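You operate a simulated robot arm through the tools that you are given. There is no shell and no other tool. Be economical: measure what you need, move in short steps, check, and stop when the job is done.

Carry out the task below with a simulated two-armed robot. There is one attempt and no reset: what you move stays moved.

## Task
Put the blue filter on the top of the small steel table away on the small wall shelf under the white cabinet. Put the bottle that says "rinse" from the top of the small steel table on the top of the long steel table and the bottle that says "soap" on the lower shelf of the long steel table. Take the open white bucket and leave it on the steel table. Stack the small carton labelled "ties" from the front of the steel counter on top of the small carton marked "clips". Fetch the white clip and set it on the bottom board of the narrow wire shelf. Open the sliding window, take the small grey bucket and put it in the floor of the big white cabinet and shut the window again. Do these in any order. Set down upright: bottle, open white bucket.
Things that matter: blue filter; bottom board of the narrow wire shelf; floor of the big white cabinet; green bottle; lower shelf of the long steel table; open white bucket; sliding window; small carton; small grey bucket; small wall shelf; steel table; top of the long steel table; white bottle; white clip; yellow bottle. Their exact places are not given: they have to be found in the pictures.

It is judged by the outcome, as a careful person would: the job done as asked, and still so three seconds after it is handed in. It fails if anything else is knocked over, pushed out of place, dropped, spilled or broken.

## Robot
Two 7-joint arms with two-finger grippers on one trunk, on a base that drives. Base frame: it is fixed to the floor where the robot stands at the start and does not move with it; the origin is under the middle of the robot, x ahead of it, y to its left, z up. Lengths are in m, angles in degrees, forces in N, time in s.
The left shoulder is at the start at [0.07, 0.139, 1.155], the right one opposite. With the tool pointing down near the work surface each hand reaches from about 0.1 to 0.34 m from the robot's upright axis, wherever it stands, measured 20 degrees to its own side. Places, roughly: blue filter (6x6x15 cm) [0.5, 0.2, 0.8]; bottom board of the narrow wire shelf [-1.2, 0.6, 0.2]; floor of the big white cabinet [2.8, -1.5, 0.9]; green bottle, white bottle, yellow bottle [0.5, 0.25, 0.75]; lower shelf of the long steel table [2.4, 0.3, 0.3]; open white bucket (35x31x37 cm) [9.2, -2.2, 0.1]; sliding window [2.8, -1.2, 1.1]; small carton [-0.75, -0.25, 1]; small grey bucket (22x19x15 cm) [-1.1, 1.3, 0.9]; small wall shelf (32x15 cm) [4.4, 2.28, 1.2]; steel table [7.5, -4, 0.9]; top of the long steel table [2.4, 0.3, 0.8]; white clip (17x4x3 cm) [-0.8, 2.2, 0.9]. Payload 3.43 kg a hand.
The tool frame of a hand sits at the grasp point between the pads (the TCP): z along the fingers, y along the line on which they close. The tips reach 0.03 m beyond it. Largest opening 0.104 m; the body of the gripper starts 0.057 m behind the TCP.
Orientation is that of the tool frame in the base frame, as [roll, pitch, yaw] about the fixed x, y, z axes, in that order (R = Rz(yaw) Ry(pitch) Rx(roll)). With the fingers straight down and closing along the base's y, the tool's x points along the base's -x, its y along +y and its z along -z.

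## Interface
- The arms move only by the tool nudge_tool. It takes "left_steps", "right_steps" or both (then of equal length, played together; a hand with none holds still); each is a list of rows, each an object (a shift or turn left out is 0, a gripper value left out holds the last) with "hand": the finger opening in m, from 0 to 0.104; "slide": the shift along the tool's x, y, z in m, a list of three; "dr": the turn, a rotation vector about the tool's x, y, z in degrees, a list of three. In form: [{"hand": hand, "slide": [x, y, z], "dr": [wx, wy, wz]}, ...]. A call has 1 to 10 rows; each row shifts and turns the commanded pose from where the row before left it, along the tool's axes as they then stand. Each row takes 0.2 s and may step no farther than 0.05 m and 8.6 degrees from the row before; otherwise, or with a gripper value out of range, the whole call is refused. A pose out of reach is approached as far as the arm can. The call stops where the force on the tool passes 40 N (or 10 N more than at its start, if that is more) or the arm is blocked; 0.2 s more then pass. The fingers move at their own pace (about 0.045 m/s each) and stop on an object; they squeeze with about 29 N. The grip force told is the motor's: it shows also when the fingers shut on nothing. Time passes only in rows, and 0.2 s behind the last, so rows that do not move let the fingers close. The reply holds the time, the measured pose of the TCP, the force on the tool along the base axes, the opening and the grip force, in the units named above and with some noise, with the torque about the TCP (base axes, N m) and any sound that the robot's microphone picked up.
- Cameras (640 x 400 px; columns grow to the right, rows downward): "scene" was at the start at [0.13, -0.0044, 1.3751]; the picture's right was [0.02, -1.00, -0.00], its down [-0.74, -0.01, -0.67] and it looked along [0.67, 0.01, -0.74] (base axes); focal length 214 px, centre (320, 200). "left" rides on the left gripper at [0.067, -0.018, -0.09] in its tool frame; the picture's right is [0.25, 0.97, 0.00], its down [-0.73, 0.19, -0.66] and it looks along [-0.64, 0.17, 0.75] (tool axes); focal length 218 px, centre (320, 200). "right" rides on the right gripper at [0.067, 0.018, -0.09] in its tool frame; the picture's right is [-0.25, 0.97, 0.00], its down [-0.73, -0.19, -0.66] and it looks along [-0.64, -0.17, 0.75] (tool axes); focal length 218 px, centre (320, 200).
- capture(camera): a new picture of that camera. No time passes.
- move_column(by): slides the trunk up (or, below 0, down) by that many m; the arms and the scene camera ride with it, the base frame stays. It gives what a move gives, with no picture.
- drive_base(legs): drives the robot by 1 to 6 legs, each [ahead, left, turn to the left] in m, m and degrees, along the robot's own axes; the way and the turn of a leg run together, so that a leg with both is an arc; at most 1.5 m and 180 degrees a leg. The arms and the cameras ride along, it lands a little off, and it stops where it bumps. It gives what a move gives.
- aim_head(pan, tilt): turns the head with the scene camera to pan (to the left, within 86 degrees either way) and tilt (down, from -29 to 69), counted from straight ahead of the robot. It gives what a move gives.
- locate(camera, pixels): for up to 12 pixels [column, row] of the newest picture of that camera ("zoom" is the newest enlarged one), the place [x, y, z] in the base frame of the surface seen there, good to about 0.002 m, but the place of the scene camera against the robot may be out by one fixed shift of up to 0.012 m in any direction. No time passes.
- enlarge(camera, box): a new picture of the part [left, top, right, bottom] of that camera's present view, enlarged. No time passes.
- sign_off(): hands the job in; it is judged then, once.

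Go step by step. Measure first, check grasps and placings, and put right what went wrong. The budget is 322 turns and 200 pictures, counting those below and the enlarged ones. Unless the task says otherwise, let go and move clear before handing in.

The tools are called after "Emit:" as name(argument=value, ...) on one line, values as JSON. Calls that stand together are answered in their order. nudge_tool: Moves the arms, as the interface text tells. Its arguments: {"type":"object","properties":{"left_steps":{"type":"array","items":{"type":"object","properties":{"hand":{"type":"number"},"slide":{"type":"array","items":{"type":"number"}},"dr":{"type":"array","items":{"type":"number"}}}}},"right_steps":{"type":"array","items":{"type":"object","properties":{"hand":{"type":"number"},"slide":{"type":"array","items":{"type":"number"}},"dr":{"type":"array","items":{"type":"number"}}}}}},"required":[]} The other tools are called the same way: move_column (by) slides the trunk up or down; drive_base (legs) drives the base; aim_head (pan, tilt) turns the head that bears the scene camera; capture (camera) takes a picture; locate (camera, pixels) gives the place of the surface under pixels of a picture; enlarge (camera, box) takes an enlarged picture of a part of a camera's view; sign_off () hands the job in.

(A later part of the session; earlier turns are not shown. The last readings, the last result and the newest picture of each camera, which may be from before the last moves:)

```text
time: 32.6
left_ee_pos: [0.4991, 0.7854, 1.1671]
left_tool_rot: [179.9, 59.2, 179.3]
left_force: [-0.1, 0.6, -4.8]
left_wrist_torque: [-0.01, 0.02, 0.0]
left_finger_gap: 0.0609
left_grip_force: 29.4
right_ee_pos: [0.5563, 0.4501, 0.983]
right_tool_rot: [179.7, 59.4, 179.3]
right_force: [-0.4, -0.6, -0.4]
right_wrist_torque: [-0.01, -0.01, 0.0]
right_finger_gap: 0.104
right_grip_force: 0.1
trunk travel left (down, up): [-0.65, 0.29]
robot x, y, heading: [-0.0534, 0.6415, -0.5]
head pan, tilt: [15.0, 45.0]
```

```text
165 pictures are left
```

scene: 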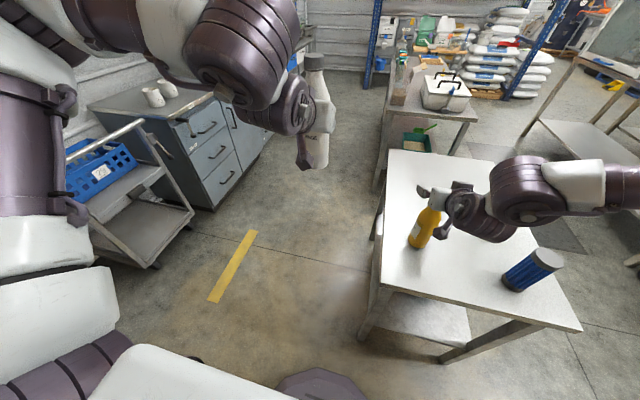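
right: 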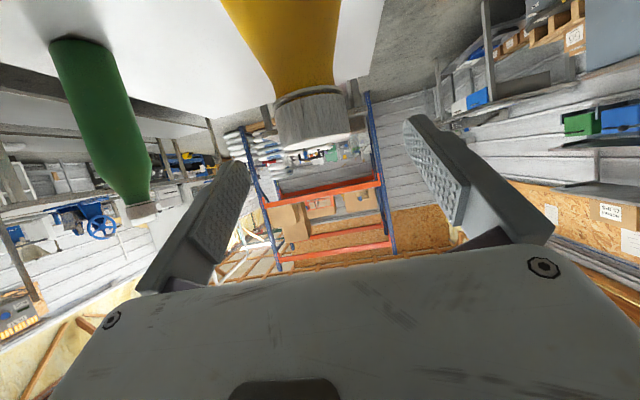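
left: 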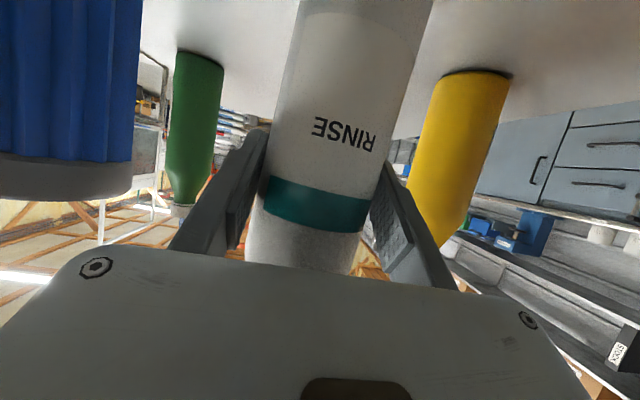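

Emit:
nudge_tool(right_steps=[{"slide": [0.037, 0, 0.0215]}, {"slide": [0.037, 0, 0.0215]}])

Emit:
capture(camera="right")

Emit:
capture(camera="scene")

Emit:
locate(camera="scene", pixels=[[520, 235], [560, 205], [545, 255]])

```text
time: 33.2
left_ee_pos: [0.4968, 0.7862, 1.1677]
left_tool_rot: [179.9, 59.3, 179.3]
left_force: [0.6, -0.9, -4.2]
left_wrist_torque: [0.01, 0.05, 0.01]
left_finger_gap: 0.0607
left_grip_force: 28.8
right_ee_pos: [0.5451, 0.4244, 0.9216]
right_tool_rot: [179.7, 59.4, 179.5]
right_force: [1.0, 1.2, 0.2]
right_wrist_torque: [0.07, -0.04, -0.03]
right_finger_gap: 0.1041
right_grip_force: 0.2
right hand out of reach, approached as far as the arm can: row 1, 2
trunk travel left (down, up): [-0.65, 0.29]
robot x, y, heading: [-0.0499, 0.6457, -0.3]
head pan, tilt: [15.0, 45.0]
```

```text
164 pictures are left
```

right: 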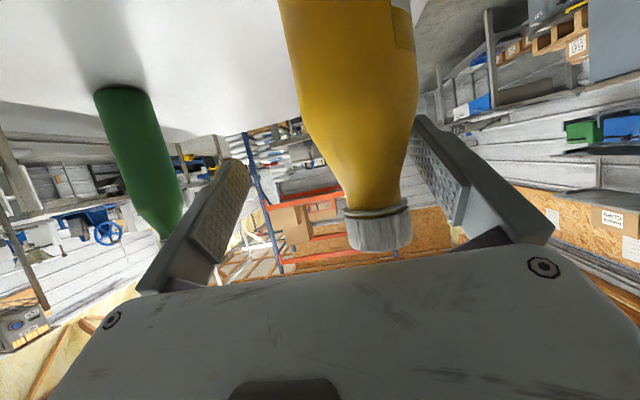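

```text
163 pictures are left
```

scene: 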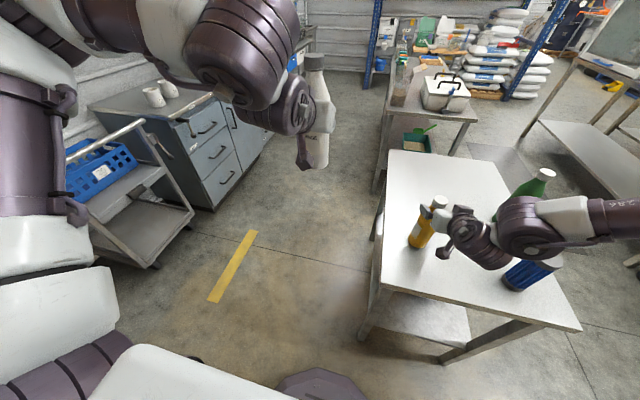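

```text
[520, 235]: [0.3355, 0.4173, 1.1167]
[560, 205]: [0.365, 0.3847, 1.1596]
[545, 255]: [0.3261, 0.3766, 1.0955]
```

Reach limited; centre with the base (left 0.023) then lower with the trunk instead.

Emit:
drive_base(legs=[[0.008, 0.023, 0]])

Emit:
capture(camera="right")

```text
time: 34.0
left_ee_pos: [0.5031, 0.805, 1.1687]
left_tool_rot: [179.6, 59.4, 178.9]
left_force: [0.5, -0.2, -4.6]
left_wrist_torque: [0.05, 0.02, 0.01]
left_finger_gap: 0.061
left_grip_force: 28.6
right_ee_pos: [0.5527, 0.4425, 0.9215]
right_tool_rot: [179.4, 59.6, 179.1]
right_force: [-0.3, -1.2, 0.4]
right_wrist_torque: [0.03, 0.0, 0.01]
right_finger_gap: 0.1037
right_grip_force: 0.1
trunk travel left (down, up): [-0.65, 0.29]
robot x, y, heading: [-0.0435, 0.6668, -0.5]
head pan, tilt: [15.0, 45.0]
```

```text
162 pictures are left
```

right: 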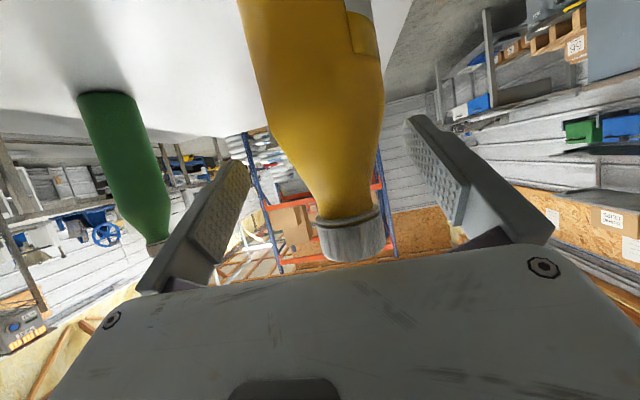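

Emit:
move_column(by=-0.065)

Emit:
nudge_tool(right_steps=[{"hand": 0.06}, {"hand": 0.0}, {"hand": 0.0}, {"hand": 0.0}, {"hand": 0.0}, {"hand": 0.0}])

Emit:
capture(camera="right")

```text
time: 35.1
left_ee_pos: [0.5051, 0.8073, 1.1023]
left_tool_rot: [179.9, 59.3, 179.2]
left_force: [0.0, 0.5, -4.8]
left_wrist_torque: [0.0, 0.02, 0.03]
left_finger_gap: 0.061
left_grip_force: 29.6
right_ee_pos: [0.5535, 0.4456, 0.8555]
right_tool_rot: [179.8, 59.5, 179.3]
right_force: [-0.1, 0.4, 0.3]
right_wrist_torque: [-0.01, 0.0, 0.03]
right_finger_gap: 0.1038
right_grip_force: 0.1
trunk travel left (down, up): [-0.585, 0.355]
robot x, y, heading: [-0.0409, 0.6657, -0.2]
head pan, tilt: [15.0, 45.0]
```

```text
time: 36.5
left_ee_pos: [0.5057, 0.8078, 1.1034]
left_tool_rot: [180.0, 59.4, 179.2]
left_force: [0.7, 0.0, -4.1]
left_wrist_torque: [-0.03, 0.07, 0.02]
left_finger_gap: 0.0609
left_grip_force: 28.8
right_ee_pos: [0.5528, 0.4451, 0.857]
right_tool_rot: [179.8, 59.5, 179.5]
right_force: [0.4, 2.2, 0.1]
right_wrist_torque: [0.02, 0.0, -0.03]
right_finger_gap: 0.0597
right_grip_force: 29.2
trunk travel left (down, up): [-0.585, 0.355]
robot x, y, heading: [-0.0455, 0.669, -0.5]
head pan, tilt: [15.0, 45.0]
```

```text
161 pictures are left
```

right: 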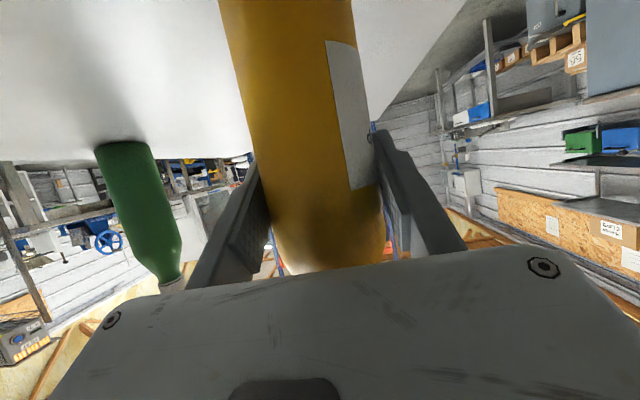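

Both bottles held. Raise trunk and survey the way to the long table.

Emit:
move_column(by=0.2)

Emit:
aim_head(pan=-15, tilt=20)

Emit:
capture(camera="scene")

```text
time: 38.6
left_ee_pos: [0.5057, 0.8081, 1.3024]
left_tool_rot: [179.9, 59.3, 179.1]
left_force: [-0.8, 0.0, -4.9]
left_wrist_torque: [0.02, 0.03, -0.04]
left_finger_gap: 0.0609
left_grip_force: 28.8
right_ee_pos: [0.5548, 0.4454, 1.0561]
right_tool_rot: [179.8, 59.4, 179.4]
right_force: [0.2, -1.1, -3.1]
right_wrist_torque: [-0.01, 0.02, 0.04]
right_finger_gap: 0.0592
right_grip_force: 29.3
trunk travel left (down, up): [-0.785, 0.155]
robot x, y, heading: [-0.0435, 0.6656, -0.4]
head pan, tilt: [15.0, 45.0]
```

```text
time: 39.6
left_ee_pos: [0.5063, 0.8076, 1.3008]
left_tool_rot: [-179.9, 59.4, 179.2]
left_force: [-0.5, 0.3, -4.7]
left_wrist_torque: [-0.02, 0.01, -0.02]
left_finger_gap: 0.0607
left_grip_force: 29.1
right_ee_pos: [0.5533, 0.4453, 1.056]
right_tool_rot: [179.8, 59.4, 179.4]
right_force: [-0.1, 0.1, -3.9]
right_wrist_torque: [-0.01, 0.01, 0.02]
right_finger_gap: 0.0591
right_grip_force: 29.2
trunk travel left (down, up): [-0.785, 0.155]
robot x, y, heading: [-0.0444, 0.6678, -0.6]
head pan, tilt: [-15.0, 20.0]
```

```text
160 pictures are left
```

scene: 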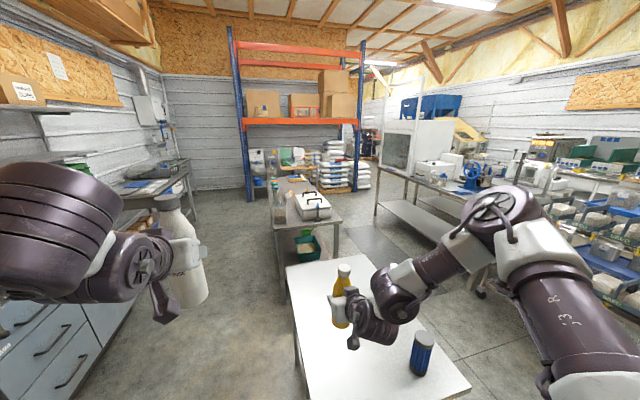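

Emit:
locate(camera="scene", pixels=[[274, 230], [341, 219], [272, 182], [312, 176], [305, 265], [145, 270], [192, 165], [300, 210], [320, 232], [380, 175], [470, 197], [230, 250]])

Emit:
enlarge(camera="scene", box=[220, 130, 400, 280])

```text
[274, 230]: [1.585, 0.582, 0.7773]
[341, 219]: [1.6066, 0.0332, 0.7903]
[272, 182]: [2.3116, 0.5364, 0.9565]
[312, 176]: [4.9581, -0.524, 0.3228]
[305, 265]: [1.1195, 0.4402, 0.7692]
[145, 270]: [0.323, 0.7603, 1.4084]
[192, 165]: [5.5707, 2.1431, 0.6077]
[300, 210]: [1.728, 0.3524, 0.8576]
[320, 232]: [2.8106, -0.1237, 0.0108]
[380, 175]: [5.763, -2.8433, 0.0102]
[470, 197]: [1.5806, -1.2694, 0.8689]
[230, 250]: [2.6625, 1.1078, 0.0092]
```

```text
2.67 times, centred on (310, 205) of scene
```

zoom: 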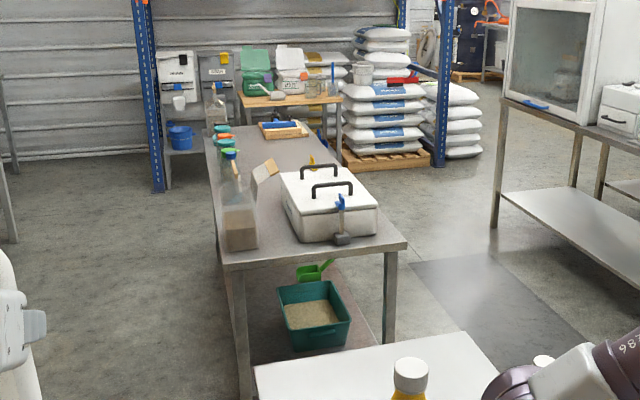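

Long table spans x≈1.6–3.2, y≈0.03–0.58; free room is right/middle, reachable from the right aisle. Raise trunk a little, drive right to the aisle, and look.

Emit:
move_column(by=0.1)

Emit:
locate(camera="scene", pixels=[[490, 205], [580, 250], [620, 310], [595, 290]])

Emit:
drive_base(legs=[[-0.03, 0, 0], [0, -1.08, 0]])

Emit:
capture(camera="scene")

```text
time: 40.9
left_ee_pos: [0.5057, 0.807, 1.4021]
left_tool_rot: [180.0, 59.4, 179.2]
left_force: [0.3, -0.1, -4.5]
left_wrist_torque: [-0.02, 0.06, 0.01]
left_finger_gap: 0.0605
left_grip_force: 28.7
right_ee_pos: [0.5539, 0.4444, 1.1556]
right_tool_rot: [179.7, 59.3, 179.3]
right_force: [0.1, 0.7, -4.1]
right_wrist_torque: [0.01, 0.04, 0.02]
right_finger_gap: 0.0591
right_grip_force: 29.1
trunk travel left (down, up): [-0.885, 0.055]
robot x, y, heading: [-0.0447, 0.6676, -0.3]
head pan, tilt: [-15.0, 20.0]
```

```text
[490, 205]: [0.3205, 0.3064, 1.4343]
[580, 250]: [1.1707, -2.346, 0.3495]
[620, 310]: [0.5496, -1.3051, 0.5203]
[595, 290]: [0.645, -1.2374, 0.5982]
```

```text
time: 47.0
left_ee_pos: [0.4679, -0.2889, 1.4014]
left_tool_rot: [180.0, 59.3, 179.4]
left_force: [-0.6, 0.5, -4.2]
left_wrist_torque: [-0.02, 0.03, -0.02]
left_finger_gap: 0.0606
left_grip_force: 29.2
right_ee_pos: [0.5153, -0.6522, 1.157]
right_tool_rot: [180.0, 59.4, 179.5]
right_force: [0.4, -0.1, -4.3]
right_wrist_torque: [-0.01, 0.06, -0.02]
right_finger_gap: 0.0588
right_grip_force: 29.5
trunk travel left (down, up): [-0.885, 0.055]
robot x, y, heading: [-0.0791, -0.4362, -0.4]
head pan, tilt: [-15.0, 20.0]
```

```text
158 pictures are left
```

scene: 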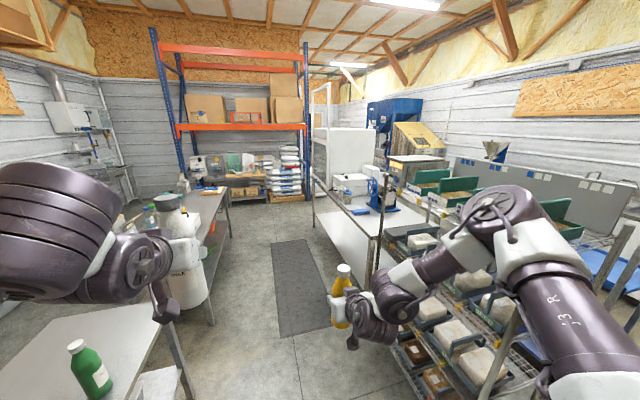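

Emit:
locate(camera="scene", pixels=[[375, 235], [317, 192], [388, 180], [410, 385], [432, 395], [395, 250], [490, 205], [372, 330], [215, 215], [225, 190], [345, 150], [315, 150]])

Emit:
aim_head(pan=-40, tilt=35)

Emit:
capture(camera="scene")

```text
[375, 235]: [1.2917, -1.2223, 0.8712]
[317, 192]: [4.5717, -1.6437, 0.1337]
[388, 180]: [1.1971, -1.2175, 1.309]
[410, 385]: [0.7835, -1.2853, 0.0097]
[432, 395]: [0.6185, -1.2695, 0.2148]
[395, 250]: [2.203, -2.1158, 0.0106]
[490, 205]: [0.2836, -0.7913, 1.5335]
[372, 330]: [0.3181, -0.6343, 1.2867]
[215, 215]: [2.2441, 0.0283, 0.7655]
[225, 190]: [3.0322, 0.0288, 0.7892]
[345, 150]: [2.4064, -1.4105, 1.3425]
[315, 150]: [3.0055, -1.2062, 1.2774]
```

```text
time: 47.9
left_ee_pos: [0.4669, -0.2904, 1.4016]
left_tool_rot: [179.9, 59.4, 179.4]
left_force: [0.0, 0.2, -3.9]
left_wrist_torque: [0.0, 0.02, 0.02]
left_finger_gap: 0.0608
left_grip_force: 29.4
right_ee_pos: [0.5167, -0.6531, 1.1542]
right_tool_rot: [179.8, 59.5, 179.5]
right_force: [0.3, -0.2, -4.1]
right_wrist_torque: [0.01, 0.02, -0.05]
right_finger_gap: 0.0588
right_grip_force: 28.8
trunk travel left (down, up): [-0.885, 0.055]
robot x, y, heading: [-0.0799, -0.4349, -0.3]
head pan, tilt: [-40.0, 35.0]
```

```text
157 pictures are left
```

scene: 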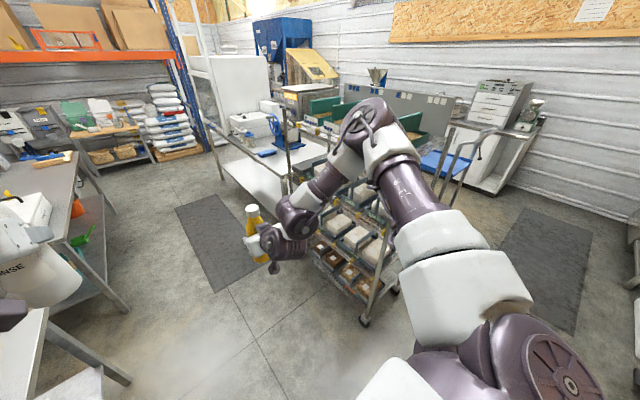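

Emit:
locate(camera="scene", pixels=[[375, 110], [405, 190], [450, 260], [540, 350], [500, 280], [425, 120]])

```text
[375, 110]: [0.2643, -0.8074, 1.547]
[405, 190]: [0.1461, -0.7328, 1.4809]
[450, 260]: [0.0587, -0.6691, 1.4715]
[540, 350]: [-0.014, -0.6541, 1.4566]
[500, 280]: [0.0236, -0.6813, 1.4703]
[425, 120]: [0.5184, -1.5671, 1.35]
```

Aisle is clear (right table edge y≈-1.22, elbow to y≈-0.9). Drive ahead 2.5 m and look.

Emit:
drive_base(legs=[[1.25, -0.04, 0], [1.25, 0, 0]])

Emit:
aim_head(pan=60, tilt=40)

Emit:
capture(camera="scene")

```text
time: 60.1
left_ee_pos: [2.9802, -0.3671, 1.4027]
left_tool_rot: [180.0, 59.4, 178.8]
left_force: [-0.6, 0.3, -3.5]
left_wrist_torque: [0.02, 0.04, -0.03]
left_finger_gap: 0.0603
left_grip_force: 28.8
right_ee_pos: [3.0251, -0.7312, 1.1571]
right_tool_rot: [179.7, 59.4, 178.9]
right_force: [-0.6, 0.1, -3.3]
right_wrist_torque: [-0.01, 0.01, -0.03]
right_finger_gap: 0.0589
right_grip_force: 28.5
trunk travel left (down, up): [-0.885, 0.055]
robot x, y, heading: [2.4289, -0.5011, -1.0]
head pan, tilt: [-40.0, 35.0]
```

```text
time: 61.9
left_ee_pos: [2.9818, -0.3666, 1.403]
left_tool_rot: [179.8, 59.3, 178.8]
left_force: [-0.1, -0.5, -4.2]
left_wrist_torque: [-0.02, 0.03, 0.0]
left_finger_gap: 0.0606
left_grip_force: 29.2
right_ee_pos: [3.0257, -0.7296, 1.1558]
right_tool_rot: [179.9, 59.5, 179.0]
right_force: [-0.3, -0.8, -2.8]
right_wrist_torque: [0.02, 0.01, 0.0]
right_finger_gap: 0.0586
right_grip_force: 28.6
trunk travel left (down, up): [-0.885, 0.055]
robot x, y, heading: [2.4352, -0.5047, -1.2]
head pan, tilt: [60.0, 40.0]
```

```text
156 pictures are left
```

scene: 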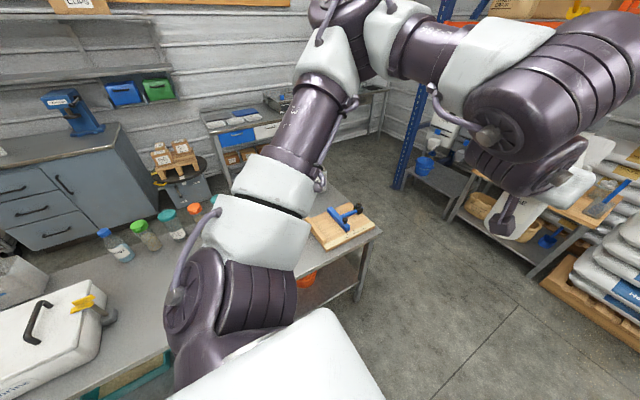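

Turn left 90° to face the table.

Emit:
drive_base(legs=[[0, 0, 45], [0, 0, 46]])

Emit:
aim_head(pan=0, tilt=50)

Emit:
capture(camera="scene")

```text
time: 66.5
left_ee_pos: [2.2796, 0.0436, 1.4022]
left_tool_rot: [179.9, 59.4, -89.7]
left_force: [-0.4, 0.1, -4.8]
left_wrist_torque: [-0.04, -0.02, 0.0]
left_finger_gap: 0.0608
left_grip_force: 28.9
right_ee_pos: [2.6394, 0.0981, 1.1563]
right_tool_rot: [179.8, 59.2, -89.5]
right_force: [0.9, 0.4, -4.1]
right_wrist_torque: [-0.02, 0.02, -0.03]
right_finger_gap: 0.0588
right_grip_force: 29.0
trunk travel left (down, up): [-0.885, 0.055]
robot x, y, heading: [2.4324, -0.5053, 90.5]
head pan, tilt: [60.0, 40.0]
```

```text
time: 67.8
left_ee_pos: [2.2767, 0.0428, 1.4016]
left_tool_rot: [179.9, 59.4, -89.5]
left_force: [0.0, 0.1, -3.0]
left_wrist_torque: [-0.05, 0.04, -0.03]
left_finger_gap: 0.0606
left_grip_force: 29.5
right_ee_pos: [2.6398, 0.0978, 1.1554]
right_tool_rot: [179.9, 59.4, -89.4]
right_force: [-0.3, -0.7, -2.1]
right_wrist_torque: [0.04, -0.01, 0.01]
right_finger_gap: 0.0588
right_grip_force: 29.2
trunk travel left (down, up): [-0.885, 0.055]
robot x, y, heading: [2.432, -0.5062, 90.8]
head pan, tilt: [0.0, 50.0]
```

```text
155 pictures are left
```

scene: 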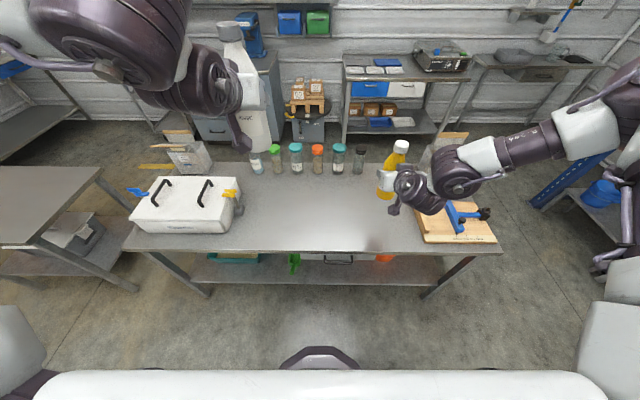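

Clear space at the table centre (≈(300,220)). Measure it.

Emit:
locate(camera="scene", pixels=[[280, 225], [320, 225], [300, 200], [320, 248], [256, 172], [296, 172], [190, 230], [420, 240], [235, 258], [340, 260], [385, 258], [295, 262]])

Emit:
move_column(by=-0.2)

Emit:
capture(camera="scene")

```text
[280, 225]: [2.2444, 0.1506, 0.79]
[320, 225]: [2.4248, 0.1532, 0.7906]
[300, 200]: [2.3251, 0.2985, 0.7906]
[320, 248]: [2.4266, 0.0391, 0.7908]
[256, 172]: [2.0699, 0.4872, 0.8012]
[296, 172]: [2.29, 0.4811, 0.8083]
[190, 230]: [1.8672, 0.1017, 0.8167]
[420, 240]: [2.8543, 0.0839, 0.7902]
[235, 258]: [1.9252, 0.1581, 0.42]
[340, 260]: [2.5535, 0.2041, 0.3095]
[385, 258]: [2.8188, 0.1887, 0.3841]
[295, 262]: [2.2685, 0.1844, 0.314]
```

```text
time: 70.0
left_ee_pos: [2.277, 0.0426, 1.2008]
left_tool_rot: [-180.0, 59.4, -89.4]
left_force: [-0.3, 0.1, -4.2]
left_wrist_torque: [-0.02, -0.04, -0.03]
left_finger_gap: 0.0606
left_grip_force: 29.1
right_ee_pos: [2.638, 0.0977, 0.9572]
right_tool_rot: [179.8, 59.3, -89.5]
right_force: [0.1, -0.1, -3.3]
right_wrist_torque: [-0.01, 0.01, -0.01]
right_finger_gap: 0.0587
right_grip_force: 29.0
trunk travel left (down, up): [-0.685, 0.255]
robot x, y, heading: [2.4335, -0.5047, 90.8]
head pan, tilt: [0.0, 50.0]
```

```text
154 pictures are left
```

scene: 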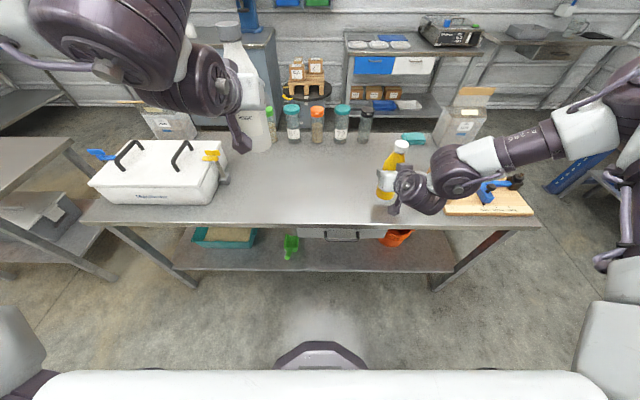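

Table top z≈0.79. Drive ahead 0.1, then lower the left hand toward contact.

Emit:
drive_base(legs=[[0.12, 0, 0]])

Emit:
nudge_tool(left_steps=[{"slide": [0.035, -0.02, 0.0205]}, {"slide": [0.035, -0.02, 0.0205]}, {"slide": [0.039, 0, 0.0225]}, {"slide": [0.039, 0, 0.0225]}, {"slide": [0.039, 0, 0.0225]}, {"slide": [0.039, 0, 0.0225]}])

Emit:
capture(camera="scene")

```text
time: 71.2
left_ee_pos: [2.2783, 0.1622, 1.2025]
left_tool_rot: [-180.0, 59.5, -89.7]
left_force: [0.2, 0.7, -4.8]
left_wrist_torque: [-0.08, 0.0, 0.04]
left_finger_gap: 0.0604
left_grip_force: 29.3
right_ee_pos: [2.6387, 0.2181, 0.9575]
right_tool_rot: [179.8, 59.5, -89.4]
right_force: [1.3, 0.0, -3.3]
right_wrist_torque: [0.01, 0.0, -0.02]
right_finger_gap: 0.0588
right_grip_force: 29.1
trunk travel left (down, up): [-0.685, 0.255]
robot x, y, heading: [2.429, -0.3799, 90.9]
head pan, tilt: [0.0, 50.0]
```

```text
time: 72.6
left_ee_pos: [2.3197, 0.1647, 0.9406]
left_tool_rot: [180.0, 59.4, -89.7]
left_force: [-0.9, -0.4, -4.5]
left_wrist_torque: [-0.04, 0.03, -0.01]
left_finger_gap: 0.0605
left_grip_force: 29.2
right_ee_pos: [2.639, 0.2203, 0.9559]
right_tool_rot: [179.8, 59.3, -89.5]
right_force: [0.5, 0.1, -3.8]
right_wrist_torque: [-0.03, 0.04, 0.0]
right_finger_gap: 0.0585
right_grip_force: 29.4
trunk travel left (down, up): [-0.685, 0.255]
robot x, y, heading: [2.4288, -0.3823, 90.7]
head pan, tilt: [0.0, 50.0]
```

```text
153 pictures are left
```

scene: 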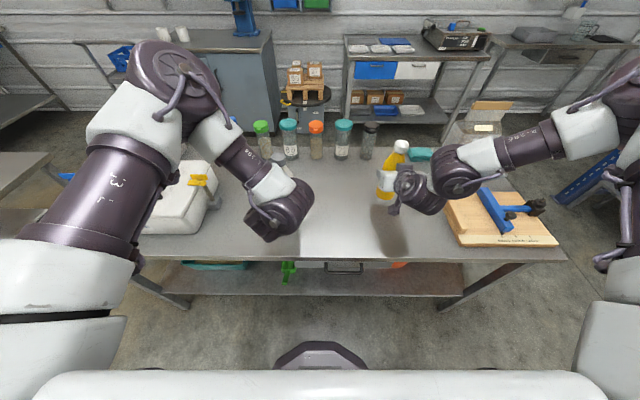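

Close to the table; lower in 1 cm steps until contact.

Emit:
nudge_tool(left_steps=[{"slide": [0.0172, 0, 0.01]}, {"slide": [0.0086, 0, 0.005]}, {"slide": [0.0086, 0, 0.005]}])

Emit:
capture(camera="left")

```text
time: 73.4
left_ee_pos: [2.3185, 0.1629, 0.8999]
left_tool_rot: [179.9, 59.3, -89.7]
left_force: [-0.3, 0.4, -4.0]
left_wrist_torque: [-0.06, -0.01, -0.02]
left_finger_gap: 0.0605
left_grip_force: 28.6
right_ee_pos: [2.6391, 0.218, 0.9561]
right_tool_rot: [179.7, 59.4, -89.5]
right_force: [-0.4, 0.2, -3.6]
right_wrist_torque: [-0.03, -0.02, 0.0]
right_finger_gap: 0.0586
right_grip_force: 28.7
trunk travel left (down, up): [-0.685, 0.255]
robot x, y, heading: [2.4307, -0.3789, 90.5]
head pan, tilt: [0.0, 50.0]
```

```text
152 pictures are left
```

left: 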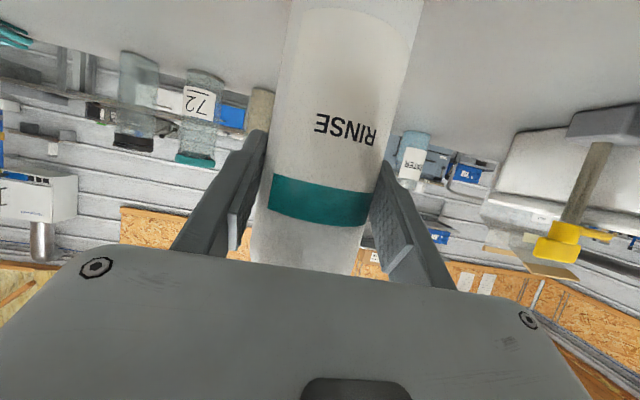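

Emit:
nudge_tool(left_steps=[{"slide": [0.0034, 0, 0.002]}, {"slide": [0, 0, 0]}])

Emit:
nudge_tool(left_steps=[{"slide": [0.0034, 0, 0.002]}, {"slide": [0, 0, 0]}])

Emit:
nudge_tool(left_steps=[{"slide": [0.0034, 0, 0.002]}, {"slide": [0, 0, 0]}])

```text
time: 74.0
left_ee_pos: [2.3182, 0.1623, 0.897]
left_tool_rot: [179.9, 59.4, -89.7]
left_force: [-0.1, 0.2, -5.1]
left_wrist_torque: [-0.04, 0.02, 0.02]
left_finger_gap: 0.0608
left_grip_force: 28.8
right_ee_pos: [2.6402, 0.2175, 0.956]
right_tool_rot: [179.8, 59.3, -89.6]
right_force: [-0.3, -0.8, -4.0]
right_wrist_torque: [-0.01, 0.0, -0.02]
right_finger_gap: 0.0585
right_grip_force: 28.9
trunk travel left (down, up): [-0.685, 0.255]
robot x, y, heading: [2.4261, -0.3826, 90.4]
head pan, tilt: [0.0, 50.0]
```

```text
time: 74.6
left_ee_pos: [2.3187, 0.1621, 0.8961]
left_tool_rot: [179.9, 59.6, -89.8]
left_force: [-0.3, 2.4, 8.7]
left_wrist_torque: [0.0, 0.2, 0.0]
left_finger_gap: 0.0606
left_grip_force: 28.7
right_ee_pos: [2.6398, 0.218, 0.9568]
right_tool_rot: [179.8, 59.4, -89.6]
right_force: [0.4, 0.9, -3.5]
right_wrist_torque: [0.0, -0.03, -0.04]
right_finger_gap: 0.0589
right_grip_force: 28.9
trunk travel left (down, up): [-0.685, 0.255]
robot x, y, heading: [2.4306, -0.3834, 90.6]
head pan, tilt: [0.0, 50.0]
```

```text
time: 75.2
left_ee_pos: [2.3189, 0.1624, 0.8939]
left_tool_rot: [180.0, 60.0, -89.8]
left_force: [-0.5, 6.8, 32.4]
left_wrist_torque: [0.46, 0.07, 0.22]
left_finger_gap: 0.0614
left_grip_force: 29.3
right_ee_pos: [2.6404, 0.2164, 0.9573]
right_tool_rot: [179.7, 59.4, -89.5]
right_force: [0.6, -0.5, -3.9]
right_wrist_torque: [-0.05, -0.01, -0.03]
right_finger_gap: 0.0585
right_grip_force: 28.9
trunk travel left (down, up): [-0.685, 0.255]
robot x, y, heading: [2.4295, -0.3853, 90.7]
head pan, tilt: [0.0, 50.0]
```

Contact. Ease, release, back off slightly, then rise.

Emit:
nudge_tool(left_steps=[{"slide": [-0.002, 0, -0.0012]}, {"hand": 0.104}, {"hand": 0.104}, {"hand": 0.104}, {"hand": 0.104}, {"slide": [0.008, 0, -0.014]}, {"slide": [-0.02, 0, -0.035]}, {"slide": [-0.039, 0, -0.0225]}, {"slide": [-0.039, 0, -0.0225]}, {"slide": [-0.039, 0, -0.0225]}])

Emit:
capture(camera="scene")

```text
time: 77.4
left_ee_pos: [2.3202, 0.1432, 1.0697]
left_tool_rot: [-180.0, 59.4, -89.7]
left_force: [-0.5, -0.6, -0.6]
left_wrist_torque: [-0.03, -0.02, 0.0]
left_finger_gap: 0.104
left_grip_force: 0.0
left hand out of reach, approached as far as the arm can: row 6, 7
right_ee_pos: [2.6387, 0.2163, 0.9563]
right_tool_rot: [179.9, 59.4, -89.5]
right_force: [0.1, 0.4, -2.7]
right_wrist_torque: [-0.01, 0.02, -0.03]
right_finger_gap: 0.0587
right_grip_force: 29.5
trunk travel left (down, up): [-0.685, 0.255]
robot x, y, heading: [2.4268, -0.3818, 90.6]
head pan, tilt: [0.0, 50.0]
```

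```text
151 pictures are left
```

scene: 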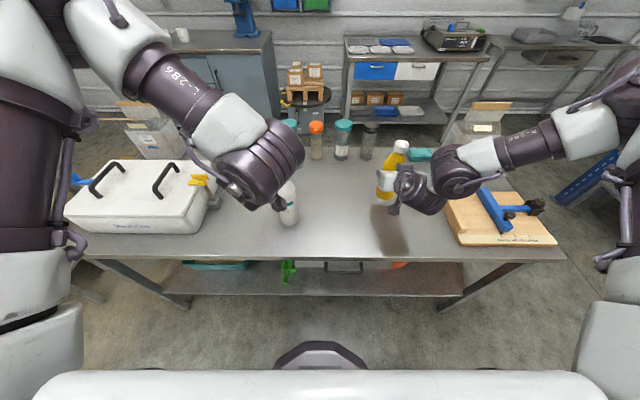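

White bottle stands. Back off, then move left hand aside.

Emit:
drive_base(legs=[[-0.33, 0, 0]])

Emit:
nudge_tool(left_steps=[{"slide": [0, 0.045, 0]}, {"slide": [0, 0.045, 0]}, {"slide": [0, 0.045, 0]}, {"slide": [0.01, 0.04, -0.018]}, {"slide": [0.01, 0.04, -0.018]}, {"slide": [0.01, 0.04, -0.018]}, {"slide": [0.01, 0.04, -0.018]}, {"slide": [0.01, 0.04, -0.018]}])

Emit:
move_column(by=-0.3)

Emit:
aim_head(pan=0, tilt=35)

Emit:
capture(camera="scene")

```text
time: 79.6
left_ee_pos: [2.3253, -0.1861, 1.0681]
left_tool_rot: [179.9, 59.4, -89.9]
left_force: [-0.4, -0.1, 0.2]
left_wrist_torque: [0.01, 0.03, -0.02]
left_finger_gap: 0.104
left_grip_force: 0.0
right_ee_pos: [2.644, -0.114, 0.9556]
right_tool_rot: [179.8, 59.2, -89.7]
right_force: [0.7, 0.1, -4.4]
right_wrist_torque: [0.01, -0.01, -0.03]
right_finger_gap: 0.0587
right_grip_force: 29.1
trunk travel left (down, up): [-0.685, 0.255]
robot x, y, heading: [2.4314, -0.7173, 90.2]
head pan, tilt: [0.0, 50.0]
```

```text
time: 81.4
left_ee_pos: [2.183, -0.1994, 1.0634]
left_tool_rot: [179.7, 59.4, -89.4]
left_force: [-0.4, -0.6, 0.0]
left_wrist_torque: [-0.02, -0.01, -0.02]
left_finger_gap: 0.1042
left_grip_force: 0.1
left hand out of reach, approached as far as the arm can: row 3, 4, 5, 6, 7, 8
right_ee_pos: [2.6433, -0.1145, 0.9555]
right_tool_rot: [179.8, 59.4, -89.8]
right_force: [-0.5, 0.0, -2.6]
right_wrist_torque: [-0.04, 0.0, -0.03]
right_finger_gap: 0.0584
right_grip_force: 29.8
trunk travel left (down, up): [-0.685, 0.255]
robot x, y, heading: [2.4306, -0.7158, 90.4]
head pan, tilt: [0.0, 50.0]
```

```text
time: 84.4
left_ee_pos: [2.1837, -0.2, 0.7646]
left_tool_rot: [179.7, 59.4, -89.3]
left_force: [-0.5, 0.8, 0.7]
left_wrist_torque: [0.01, 0.04, -0.02]
left_finger_gap: 0.1041
left_grip_force: 0.1
right_ee_pos: [2.6445, -0.1134, 0.6562]
right_tool_rot: [179.9, 59.4, -89.7]
right_force: [0.0, -0.7, -2.9]
right_wrist_torque: [-0.02, -0.02, -0.02]
right_finger_gap: 0.0583
right_grip_force: 29.0
trunk travel left (down, up): [-0.385, 0.555]
robot x, y, heading: [2.4336, -0.7153, 90.5]
head pan, tilt: [0.0, 50.0]
```

```text
time: 85.2
left_ee_pos: [2.1832, -0.2006, 0.7646]
left_tool_rot: [179.6, 59.4, -89.2]
left_force: [-0.2, -0.1, -0.2]
left_wrist_torque: [-0.03, 0.0, -0.02]
left_finger_gap: 0.104
left_grip_force: 0.0
right_ee_pos: [2.6436, -0.1153, 0.6556]
right_tool_rot: [179.8, 59.5, -89.7]
right_force: [0.4, 0.3, -2.8]
right_wrist_torque: [-0.04, 0.0, 0.0]
right_finger_gap: 0.0584
right_grip_force: 29.0
trunk travel left (down, up): [-0.385, 0.555]
robot x, y, heading: [2.4346, -0.7164, 90.3]
head pan, tilt: [0.0, 35.0]
```

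```text
150 pictures are left
```

scene: 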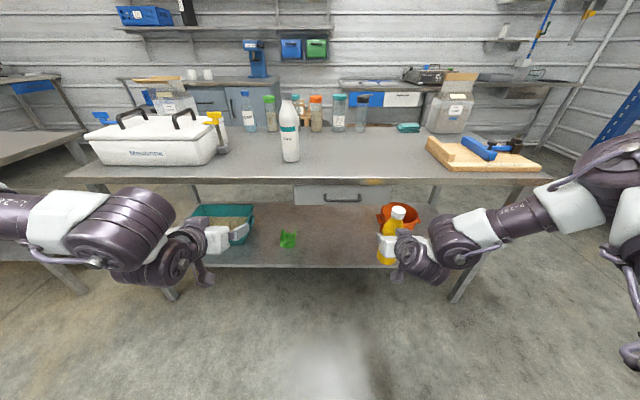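

Emit:
locate(camera="scene", pixels=[[340, 250], [340, 230], [320, 203], [385, 210], [412, 225], [288, 242], [240, 235], [330, 264], [330, 183], [470, 265]])

```text
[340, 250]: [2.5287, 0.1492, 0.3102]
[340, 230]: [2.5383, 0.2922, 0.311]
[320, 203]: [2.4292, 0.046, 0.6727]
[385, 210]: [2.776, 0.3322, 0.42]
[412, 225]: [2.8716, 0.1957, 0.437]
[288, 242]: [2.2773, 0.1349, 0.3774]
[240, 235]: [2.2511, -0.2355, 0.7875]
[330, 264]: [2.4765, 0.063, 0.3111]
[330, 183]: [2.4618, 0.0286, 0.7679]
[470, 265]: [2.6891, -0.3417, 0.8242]
```

Emit:
drive_base(legs=[[0, 0.1, 0]])

Emit:
move_column(by=-0.235)

Emit:
capture(camera="scene")

```text
time: 86.3
left_ee_pos: [2.0806, -0.2021, 0.7647]
left_tool_rot: [179.8, 59.4, -89.3]
left_force: [-0.3, 0.2, 0.8]
left_wrist_torque: [0.0, -0.02, -0.02]
left_finger_gap: 0.1038
left_grip_force: 0.0
right_ee_pos: [2.5418, -0.1151, 0.6549]
right_tool_rot: [179.9, 59.4, -89.6]
right_force: [-0.9, -1.0, -3.5]
right_wrist_torque: [-0.03, -0.01, -0.02]
right_finger_gap: 0.0586
right_grip_force: 28.7
trunk travel left (down, up): [-0.385, 0.555]
robot x, y, heading: [2.3338, -0.7191, 90.7]
head pan, tilt: [0.0, 35.0]
```

```text
time: 88.8
left_ee_pos: [2.0827, -0.2004, 0.5289]
left_tool_rot: [179.6, 59.4, -89.4]
left_force: [0.0, -0.2, -0.6]
left_wrist_torque: [-0.01, 0.01, -0.01]
left_finger_gap: 0.104
left_grip_force: 0.1
right_ee_pos: [2.542, -0.116, 0.4221]
right_tool_rot: [179.8, 59.4, -89.6]
right_force: [0.3, -0.5, -3.8]
right_wrist_torque: [-0.03, 0.0, -0.02]
right_finger_gap: 0.0585
right_grip_force: 29.3
trunk travel left (down, up): [-0.15, 0.79]
robot x, y, heading: [2.326, -0.7187, 90.4]
head pan, tilt: [0.0, 35.0]
```

```text
149 pictures are left
```

scene: 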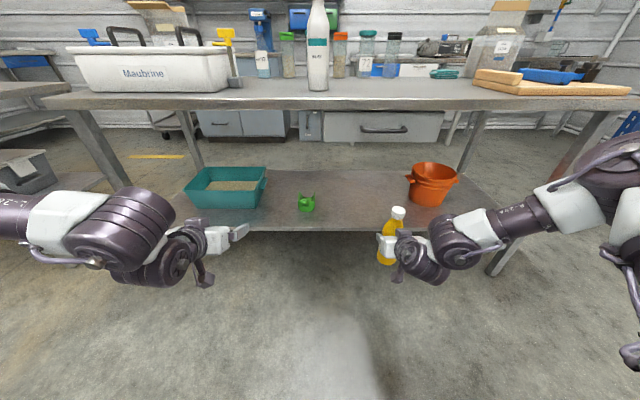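

Pull left hand back by returning it to tool-down.

Emit:
nudge_tool(left_steps=[{"dr": [0, 8.5, 0]}, {"dr": [0, 8.5, 0]}, {"dr": [0, 8.5, 0]}, {"dr": [0, 8.5, 0]}, {"dr": [0, 8.5, 0]}, {"dr": [0, 8.5, 0]}, {"dr": [0, 8.5, 0]}, {"slide": [0.045, 0.01, 0]}, {"slide": [0.045, 0.01, 0]}, {"slide": [0.045, 0.01, 0]}])

Emit:
capture(camera="scene")

```text
time: 91.0
left_ee_pos: [2.1162, -0.2969, 0.528]
left_tool_rot: [180.0, 23.3, -88.7]
left_force: [-0.3, -0.6, 0.5]
left_wrist_torque: [-0.01, 0.02, -0.03]
left_finger_gap: 0.1041
left_grip_force: 0.1
left hand out of reach, approached as far as the arm can: row 1, 2, 3, 4, 5, 6, 7, 8, 9, 10
right_ee_pos: [2.5419, -0.1155, 0.4217]
right_tool_rot: [179.8, 59.4, -89.7]
right_force: [0.0, -0.7, -2.4]
right_wrist_torque: [-0.02, 0.0, -0.01]
right_finger_gap: 0.0584
right_grip_force: 28.9
trunk travel left (down, up): [-0.15, 0.79]
robot x, y, heading: [2.3283, -0.715, 90.5]
head pan, tilt: [0.0, 35.0]
```

```text
148 pictures are left
```

scene: 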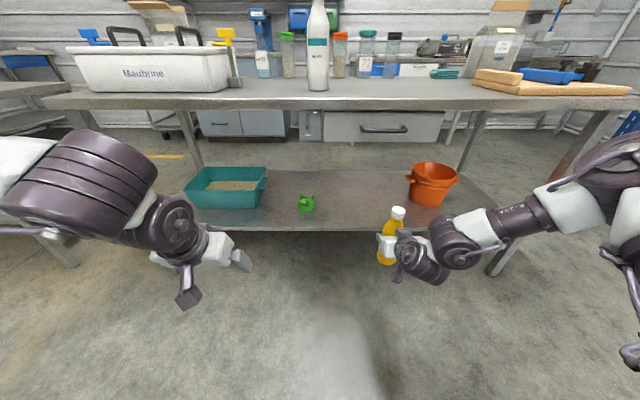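

Emit:
drive_base(legs=[[0.27, 0, 0]])

Emit:
capture(camera="scene")

Emit:
capture(camera="right")

```text
time: 92.9
left_ee_pos: [2.1139, -0.0313, 0.528]
left_tool_rot: [-180.0, 23.4, -88.6]
left_force: [-0.9, -0.6, 0.3]
left_wrist_torque: [0.02, -0.02, 0.0]
left_finger_gap: 0.1039
left_grip_force: 0.1
right_ee_pos: [2.5402, 0.1503, 0.4215]
right_tool_rot: [179.8, 59.3, -89.7]
right_force: [-0.5, 0.0, -3.6]
right_wrist_torque: [-0.04, -0.01, -0.01]
right_finger_gap: 0.0584
right_grip_force: 29.1
trunk travel left (down, up): [-0.15, 0.79]
robot x, y, heading: [2.3277, -0.4504, 90.3]
head pan, tilt: [0.0, 35.0]
```

```text
147 pictures are left
```

scene: 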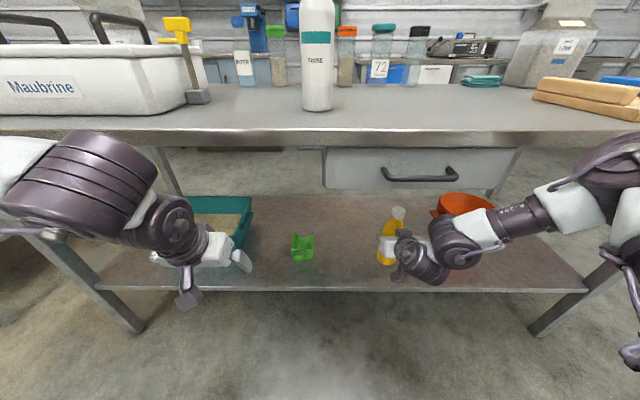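

```text
146 pictures are left
```

right: 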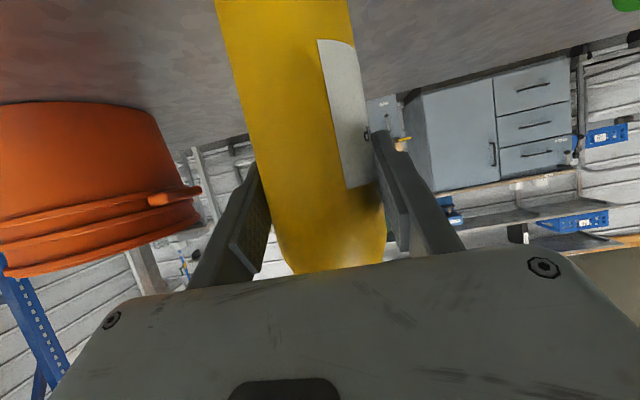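

Inside the lower shelf space, clear. Lower by trunk carefully.

Emit:
move_column(by=-0.013)

Emit:
move_column(by=-0.003)

Emit:
move_column(by=-0.002)

```text
time: 93.5
left_ee_pos: [2.1143, -0.0313, 0.5154]
left_tool_rot: [-179.9, 23.3, -88.7]
left_force: [0.1, -0.2, -0.2]
left_wrist_torque: [-0.01, 0.03, 0.0]
left_finger_gap: 0.1041
left_grip_force: 0.1
right_ee_pos: [2.5391, 0.1484, 0.4069]
right_tool_rot: [179.8, 59.3, -89.7]
right_force: [-0.4, -0.3, -4.3]
right_wrist_torque: [-0.06, -0.02, -0.02]
right_finger_gap: 0.0586
right_grip_force: 28.6
trunk travel left (down, up): [-0.137, 0.803]
robot x, y, heading: [2.3269, -0.4514, 90.4]
head pan, tilt: [0.0, 35.0]
```

```text
time: 94.0
left_ee_pos: [2.1138, -0.0319, 0.5124]
left_tool_rot: [180.0, 23.3, -88.6]
left_force: [-0.4, 1.5, 0.1]
left_wrist_torque: [0.02, 0.02, 0.02]
left_finger_gap: 0.104
left_grip_force: 0.0
right_ee_pos: [2.5399, 0.1498, 0.4048]
right_tool_rot: [179.8, 59.3, -89.7]
right_force: [0.2, -0.3, -3.1]
right_wrist_torque: [0.0, -0.06, 0.02]
right_finger_gap: 0.0584
right_grip_force: 29.3
trunk travel left (down, up): [-0.134, 0.806]
robot x, y, heading: [2.3275, -0.4489, 90.4]
head pan, tilt: [0.0, 35.0]
```

```text
time: 94.5
left_ee_pos: [2.1139, -0.0322, 0.51]
left_tool_rot: [179.9, 23.2, -88.6]
left_force: [0.1, 0.1, 0.0]
left_wrist_torque: [0.03, 0.01, -0.02]
left_finger_gap: 0.1041
left_grip_force: 0.1
right_ee_pos: [2.5417, 0.1483, 0.4033]
right_tool_rot: [179.7, 59.3, -89.7]
right_force: [-0.1, -0.1, -3.0]
right_wrist_torque: [-0.03, -0.01, 0.01]
right_finger_gap: 0.0585
right_grip_force: 29.3
trunk travel left (down, up): [-0.132, 0.808]
robot x, y, heading: [2.3289, -0.4485, 90.7]
head pan, tilt: [0.0, 35.0]
```

Emit:
move_column(by=-0.003)

Emit:
move_column(by=-0.003)

```text
time: 95.0
left_ee_pos: [2.1147, -0.0313, 0.5073]
left_tool_rot: [180.0, 23.3, -88.6]
left_force: [0.0, 0.4, -0.1]
left_wrist_torque: [-0.01, 0.0, 0.0]
left_finger_gap: 0.1038
left_grip_force: 0.1
right_ee_pos: [2.5391, 0.1492, 0.4009]
right_tool_rot: [179.8, 59.3, -89.7]
right_force: [0.3, 0.2, -3.5]
right_wrist_torque: [-0.03, -0.02, -0.01]
right_finger_gap: 0.0586
right_grip_force: 29.3
trunk travel left (down, up): [-0.129, 0.811]
robot x, y, heading: [2.3244, -0.4481, 90.5]
head pan, tilt: [0.0, 35.0]
```

```text
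time: 95.6
left_ee_pos: [2.1151, -0.0312, 0.5039]
left_tool_rot: [180.0, 23.2, -88.7]
left_force: [0.1, -0.5, 0.5]
left_wrist_torque: [0.0, -0.02, -0.03]
left_finger_gap: 0.104
left_grip_force: 0.1
right_ee_pos: [2.54, 0.1504, 0.3968]
right_tool_rot: [179.8, 59.3, -89.7]
right_force: [0.3, -0.2, -3.1]
right_wrist_torque: [-0.05, -0.05, 0.0]
right_finger_gap: 0.0589
right_grip_force: 29.0
trunk travel left (down, up): [-0.126, 0.814]
robot x, y, heading: [2.328, -0.449, 90.0]
head pan, tilt: [0.0, 35.0]
```

Emit:
move_column(by=-0.003)

Emit:
move_column(by=-0.003)

Emit:
capture(camera="right")

```text
time: 96.1
left_ee_pos: [2.1143, -0.0322, 0.5026]
left_tool_rot: [-179.9, 23.5, -88.6]
left_force: [-0.4, -0.2, -0.1]
left_wrist_torque: [-0.04, 0.02, 0.02]
left_finger_gap: 0.1039
left_grip_force: 0.1
right_ee_pos: [2.5403, 0.1492, 0.3965]
right_tool_rot: [179.8, 59.6, -89.7]
right_force: [0.5, -1.6, 8.8]
right_wrist_torque: [-0.26, -0.35, -0.03]
right_finger_gap: 0.0584
right_grip_force: 29.2
trunk travel left (down, up): [-0.123, 0.817]
robot x, y, heading: [2.3299, -0.4498, 90.8]
head pan, tilt: [0.0, 35.0]
```

```text
time: 96.6
left_ee_pos: [2.1131, -0.0322, 0.4994]
left_tool_rot: [-179.9, 23.5, -88.6]
left_force: [0.6, 0.9, -0.2]
left_wrist_torque: [-0.03, 0.0, 0.01]
left_finger_gap: 0.104
left_grip_force: 0.0
right_ee_pos: [2.5393, 0.1502, 0.3957]
right_tool_rot: [179.8, 59.9, -89.8]
right_force: [1.6, -3.7, 25.8]
right_wrist_torque: [-0.16, -0.31, -0.06]
right_finger_gap: 0.0584
right_grip_force: 28.3
trunk travel left (down, up): [-0.12, 0.82]
robot x, y, heading: [2.329, -0.448, 90.6]
head pan, tilt: [0.0, 35.0]
```

```text
145 pictures are left
```

right: 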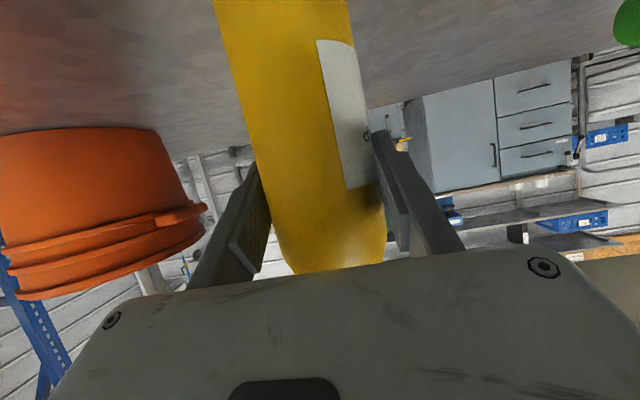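

Contact. Ease and release, then back straight out.

Emit:
move_column(by=0.003)

Emit:
nudge_tool(right_steps=[{"hand": 0.07}, {"hand": 0.09}, {"hand": 0.104}, {"hand": 0.104}, {"hand": 0.104}])

Emit:
drive_base(legs=[[-0.05, 0, 0], [-0.2, 0, 0]])

Emit:
capture(camera="scene")

```text
time: 97.1
left_ee_pos: [2.1142, -0.0316, 0.502]
left_tool_rot: [-179.9, 23.3, -88.5]
left_force: [0.6, 0.8, 0.4]
left_wrist_torque: [-0.02, 0.0, 0.01]
left_finger_gap: 0.1041
left_grip_force: 0.1
right_ee_pos: [2.5394, 0.1505, 0.3967]
right_tool_rot: [179.9, 59.6, -89.7]
right_force: [0.4, 5.9, 16.7]
right_wrist_torque: [0.89, -0.12, -0.01]
right_finger_gap: 0.0584
right_grip_force: 28.7
trunk travel left (down, up): [-0.123, 0.817]
robot x, y, heading: [2.3281, -0.4491, 90.8]
head pan, tilt: [0.0, 35.0]
```

```text
time: 98.3
left_ee_pos: [2.1141, -0.0321, 0.5011]
left_tool_rot: [180.0, 23.3, -88.6]
left_force: [-0.4, -0.8, 0.2]
left_wrist_torque: [0.02, 0.0, 0.01]
left_finger_gap: 0.104
left_grip_force: 0.0
right_ee_pos: [2.5399, 0.1493, 0.3937]
right_tool_rot: [179.9, 59.4, -89.7]
right_force: [-0.2, -0.7, -0.2]
right_wrist_torque: [0.0, -0.01, -0.03]
right_finger_gap: 0.1038
right_grip_force: 0.1
trunk travel left (down, up): [-0.123, 0.817]
robot x, y, heading: [2.3298, -0.4511, 90.3]
head pan, tilt: [0.0, 35.0]
```

```text
time: 100.4
left_ee_pos: [2.1141, -0.28, 0.5005]
left_tool_rot: [-179.9, 23.3, -88.2]
left_force: [0.1, -0.4, -0.4]
left_wrist_torque: [-0.03, 0.02, 0.02]
left_finger_gap: 0.1039
left_grip_force: 0.1
right_ee_pos: [2.5383, -0.097, 0.3928]
right_tool_rot: [179.8, 59.4, -89.2]
right_force: [-0.2, 0.2, 1.0]
right_wrist_torque: [0.01, 0.0, -0.03]
right_finger_gap: 0.104
right_grip_force: 0.0
trunk travel left (down, up): [-0.123, 0.817]
robot x, y, heading: [2.3285, -0.6969, 90.9]
head pan, tilt: [0.0, 35.0]
```

```text
144 pictures are left
```

scene: 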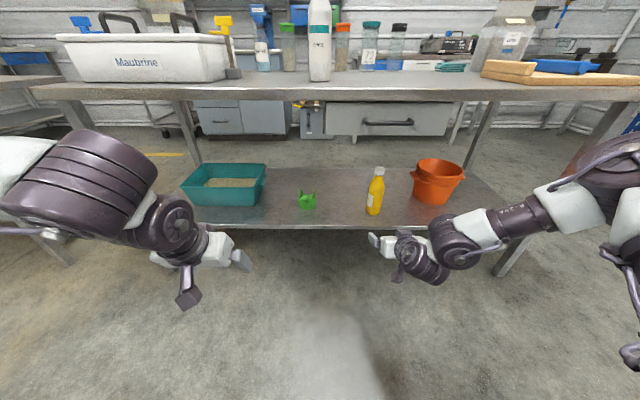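

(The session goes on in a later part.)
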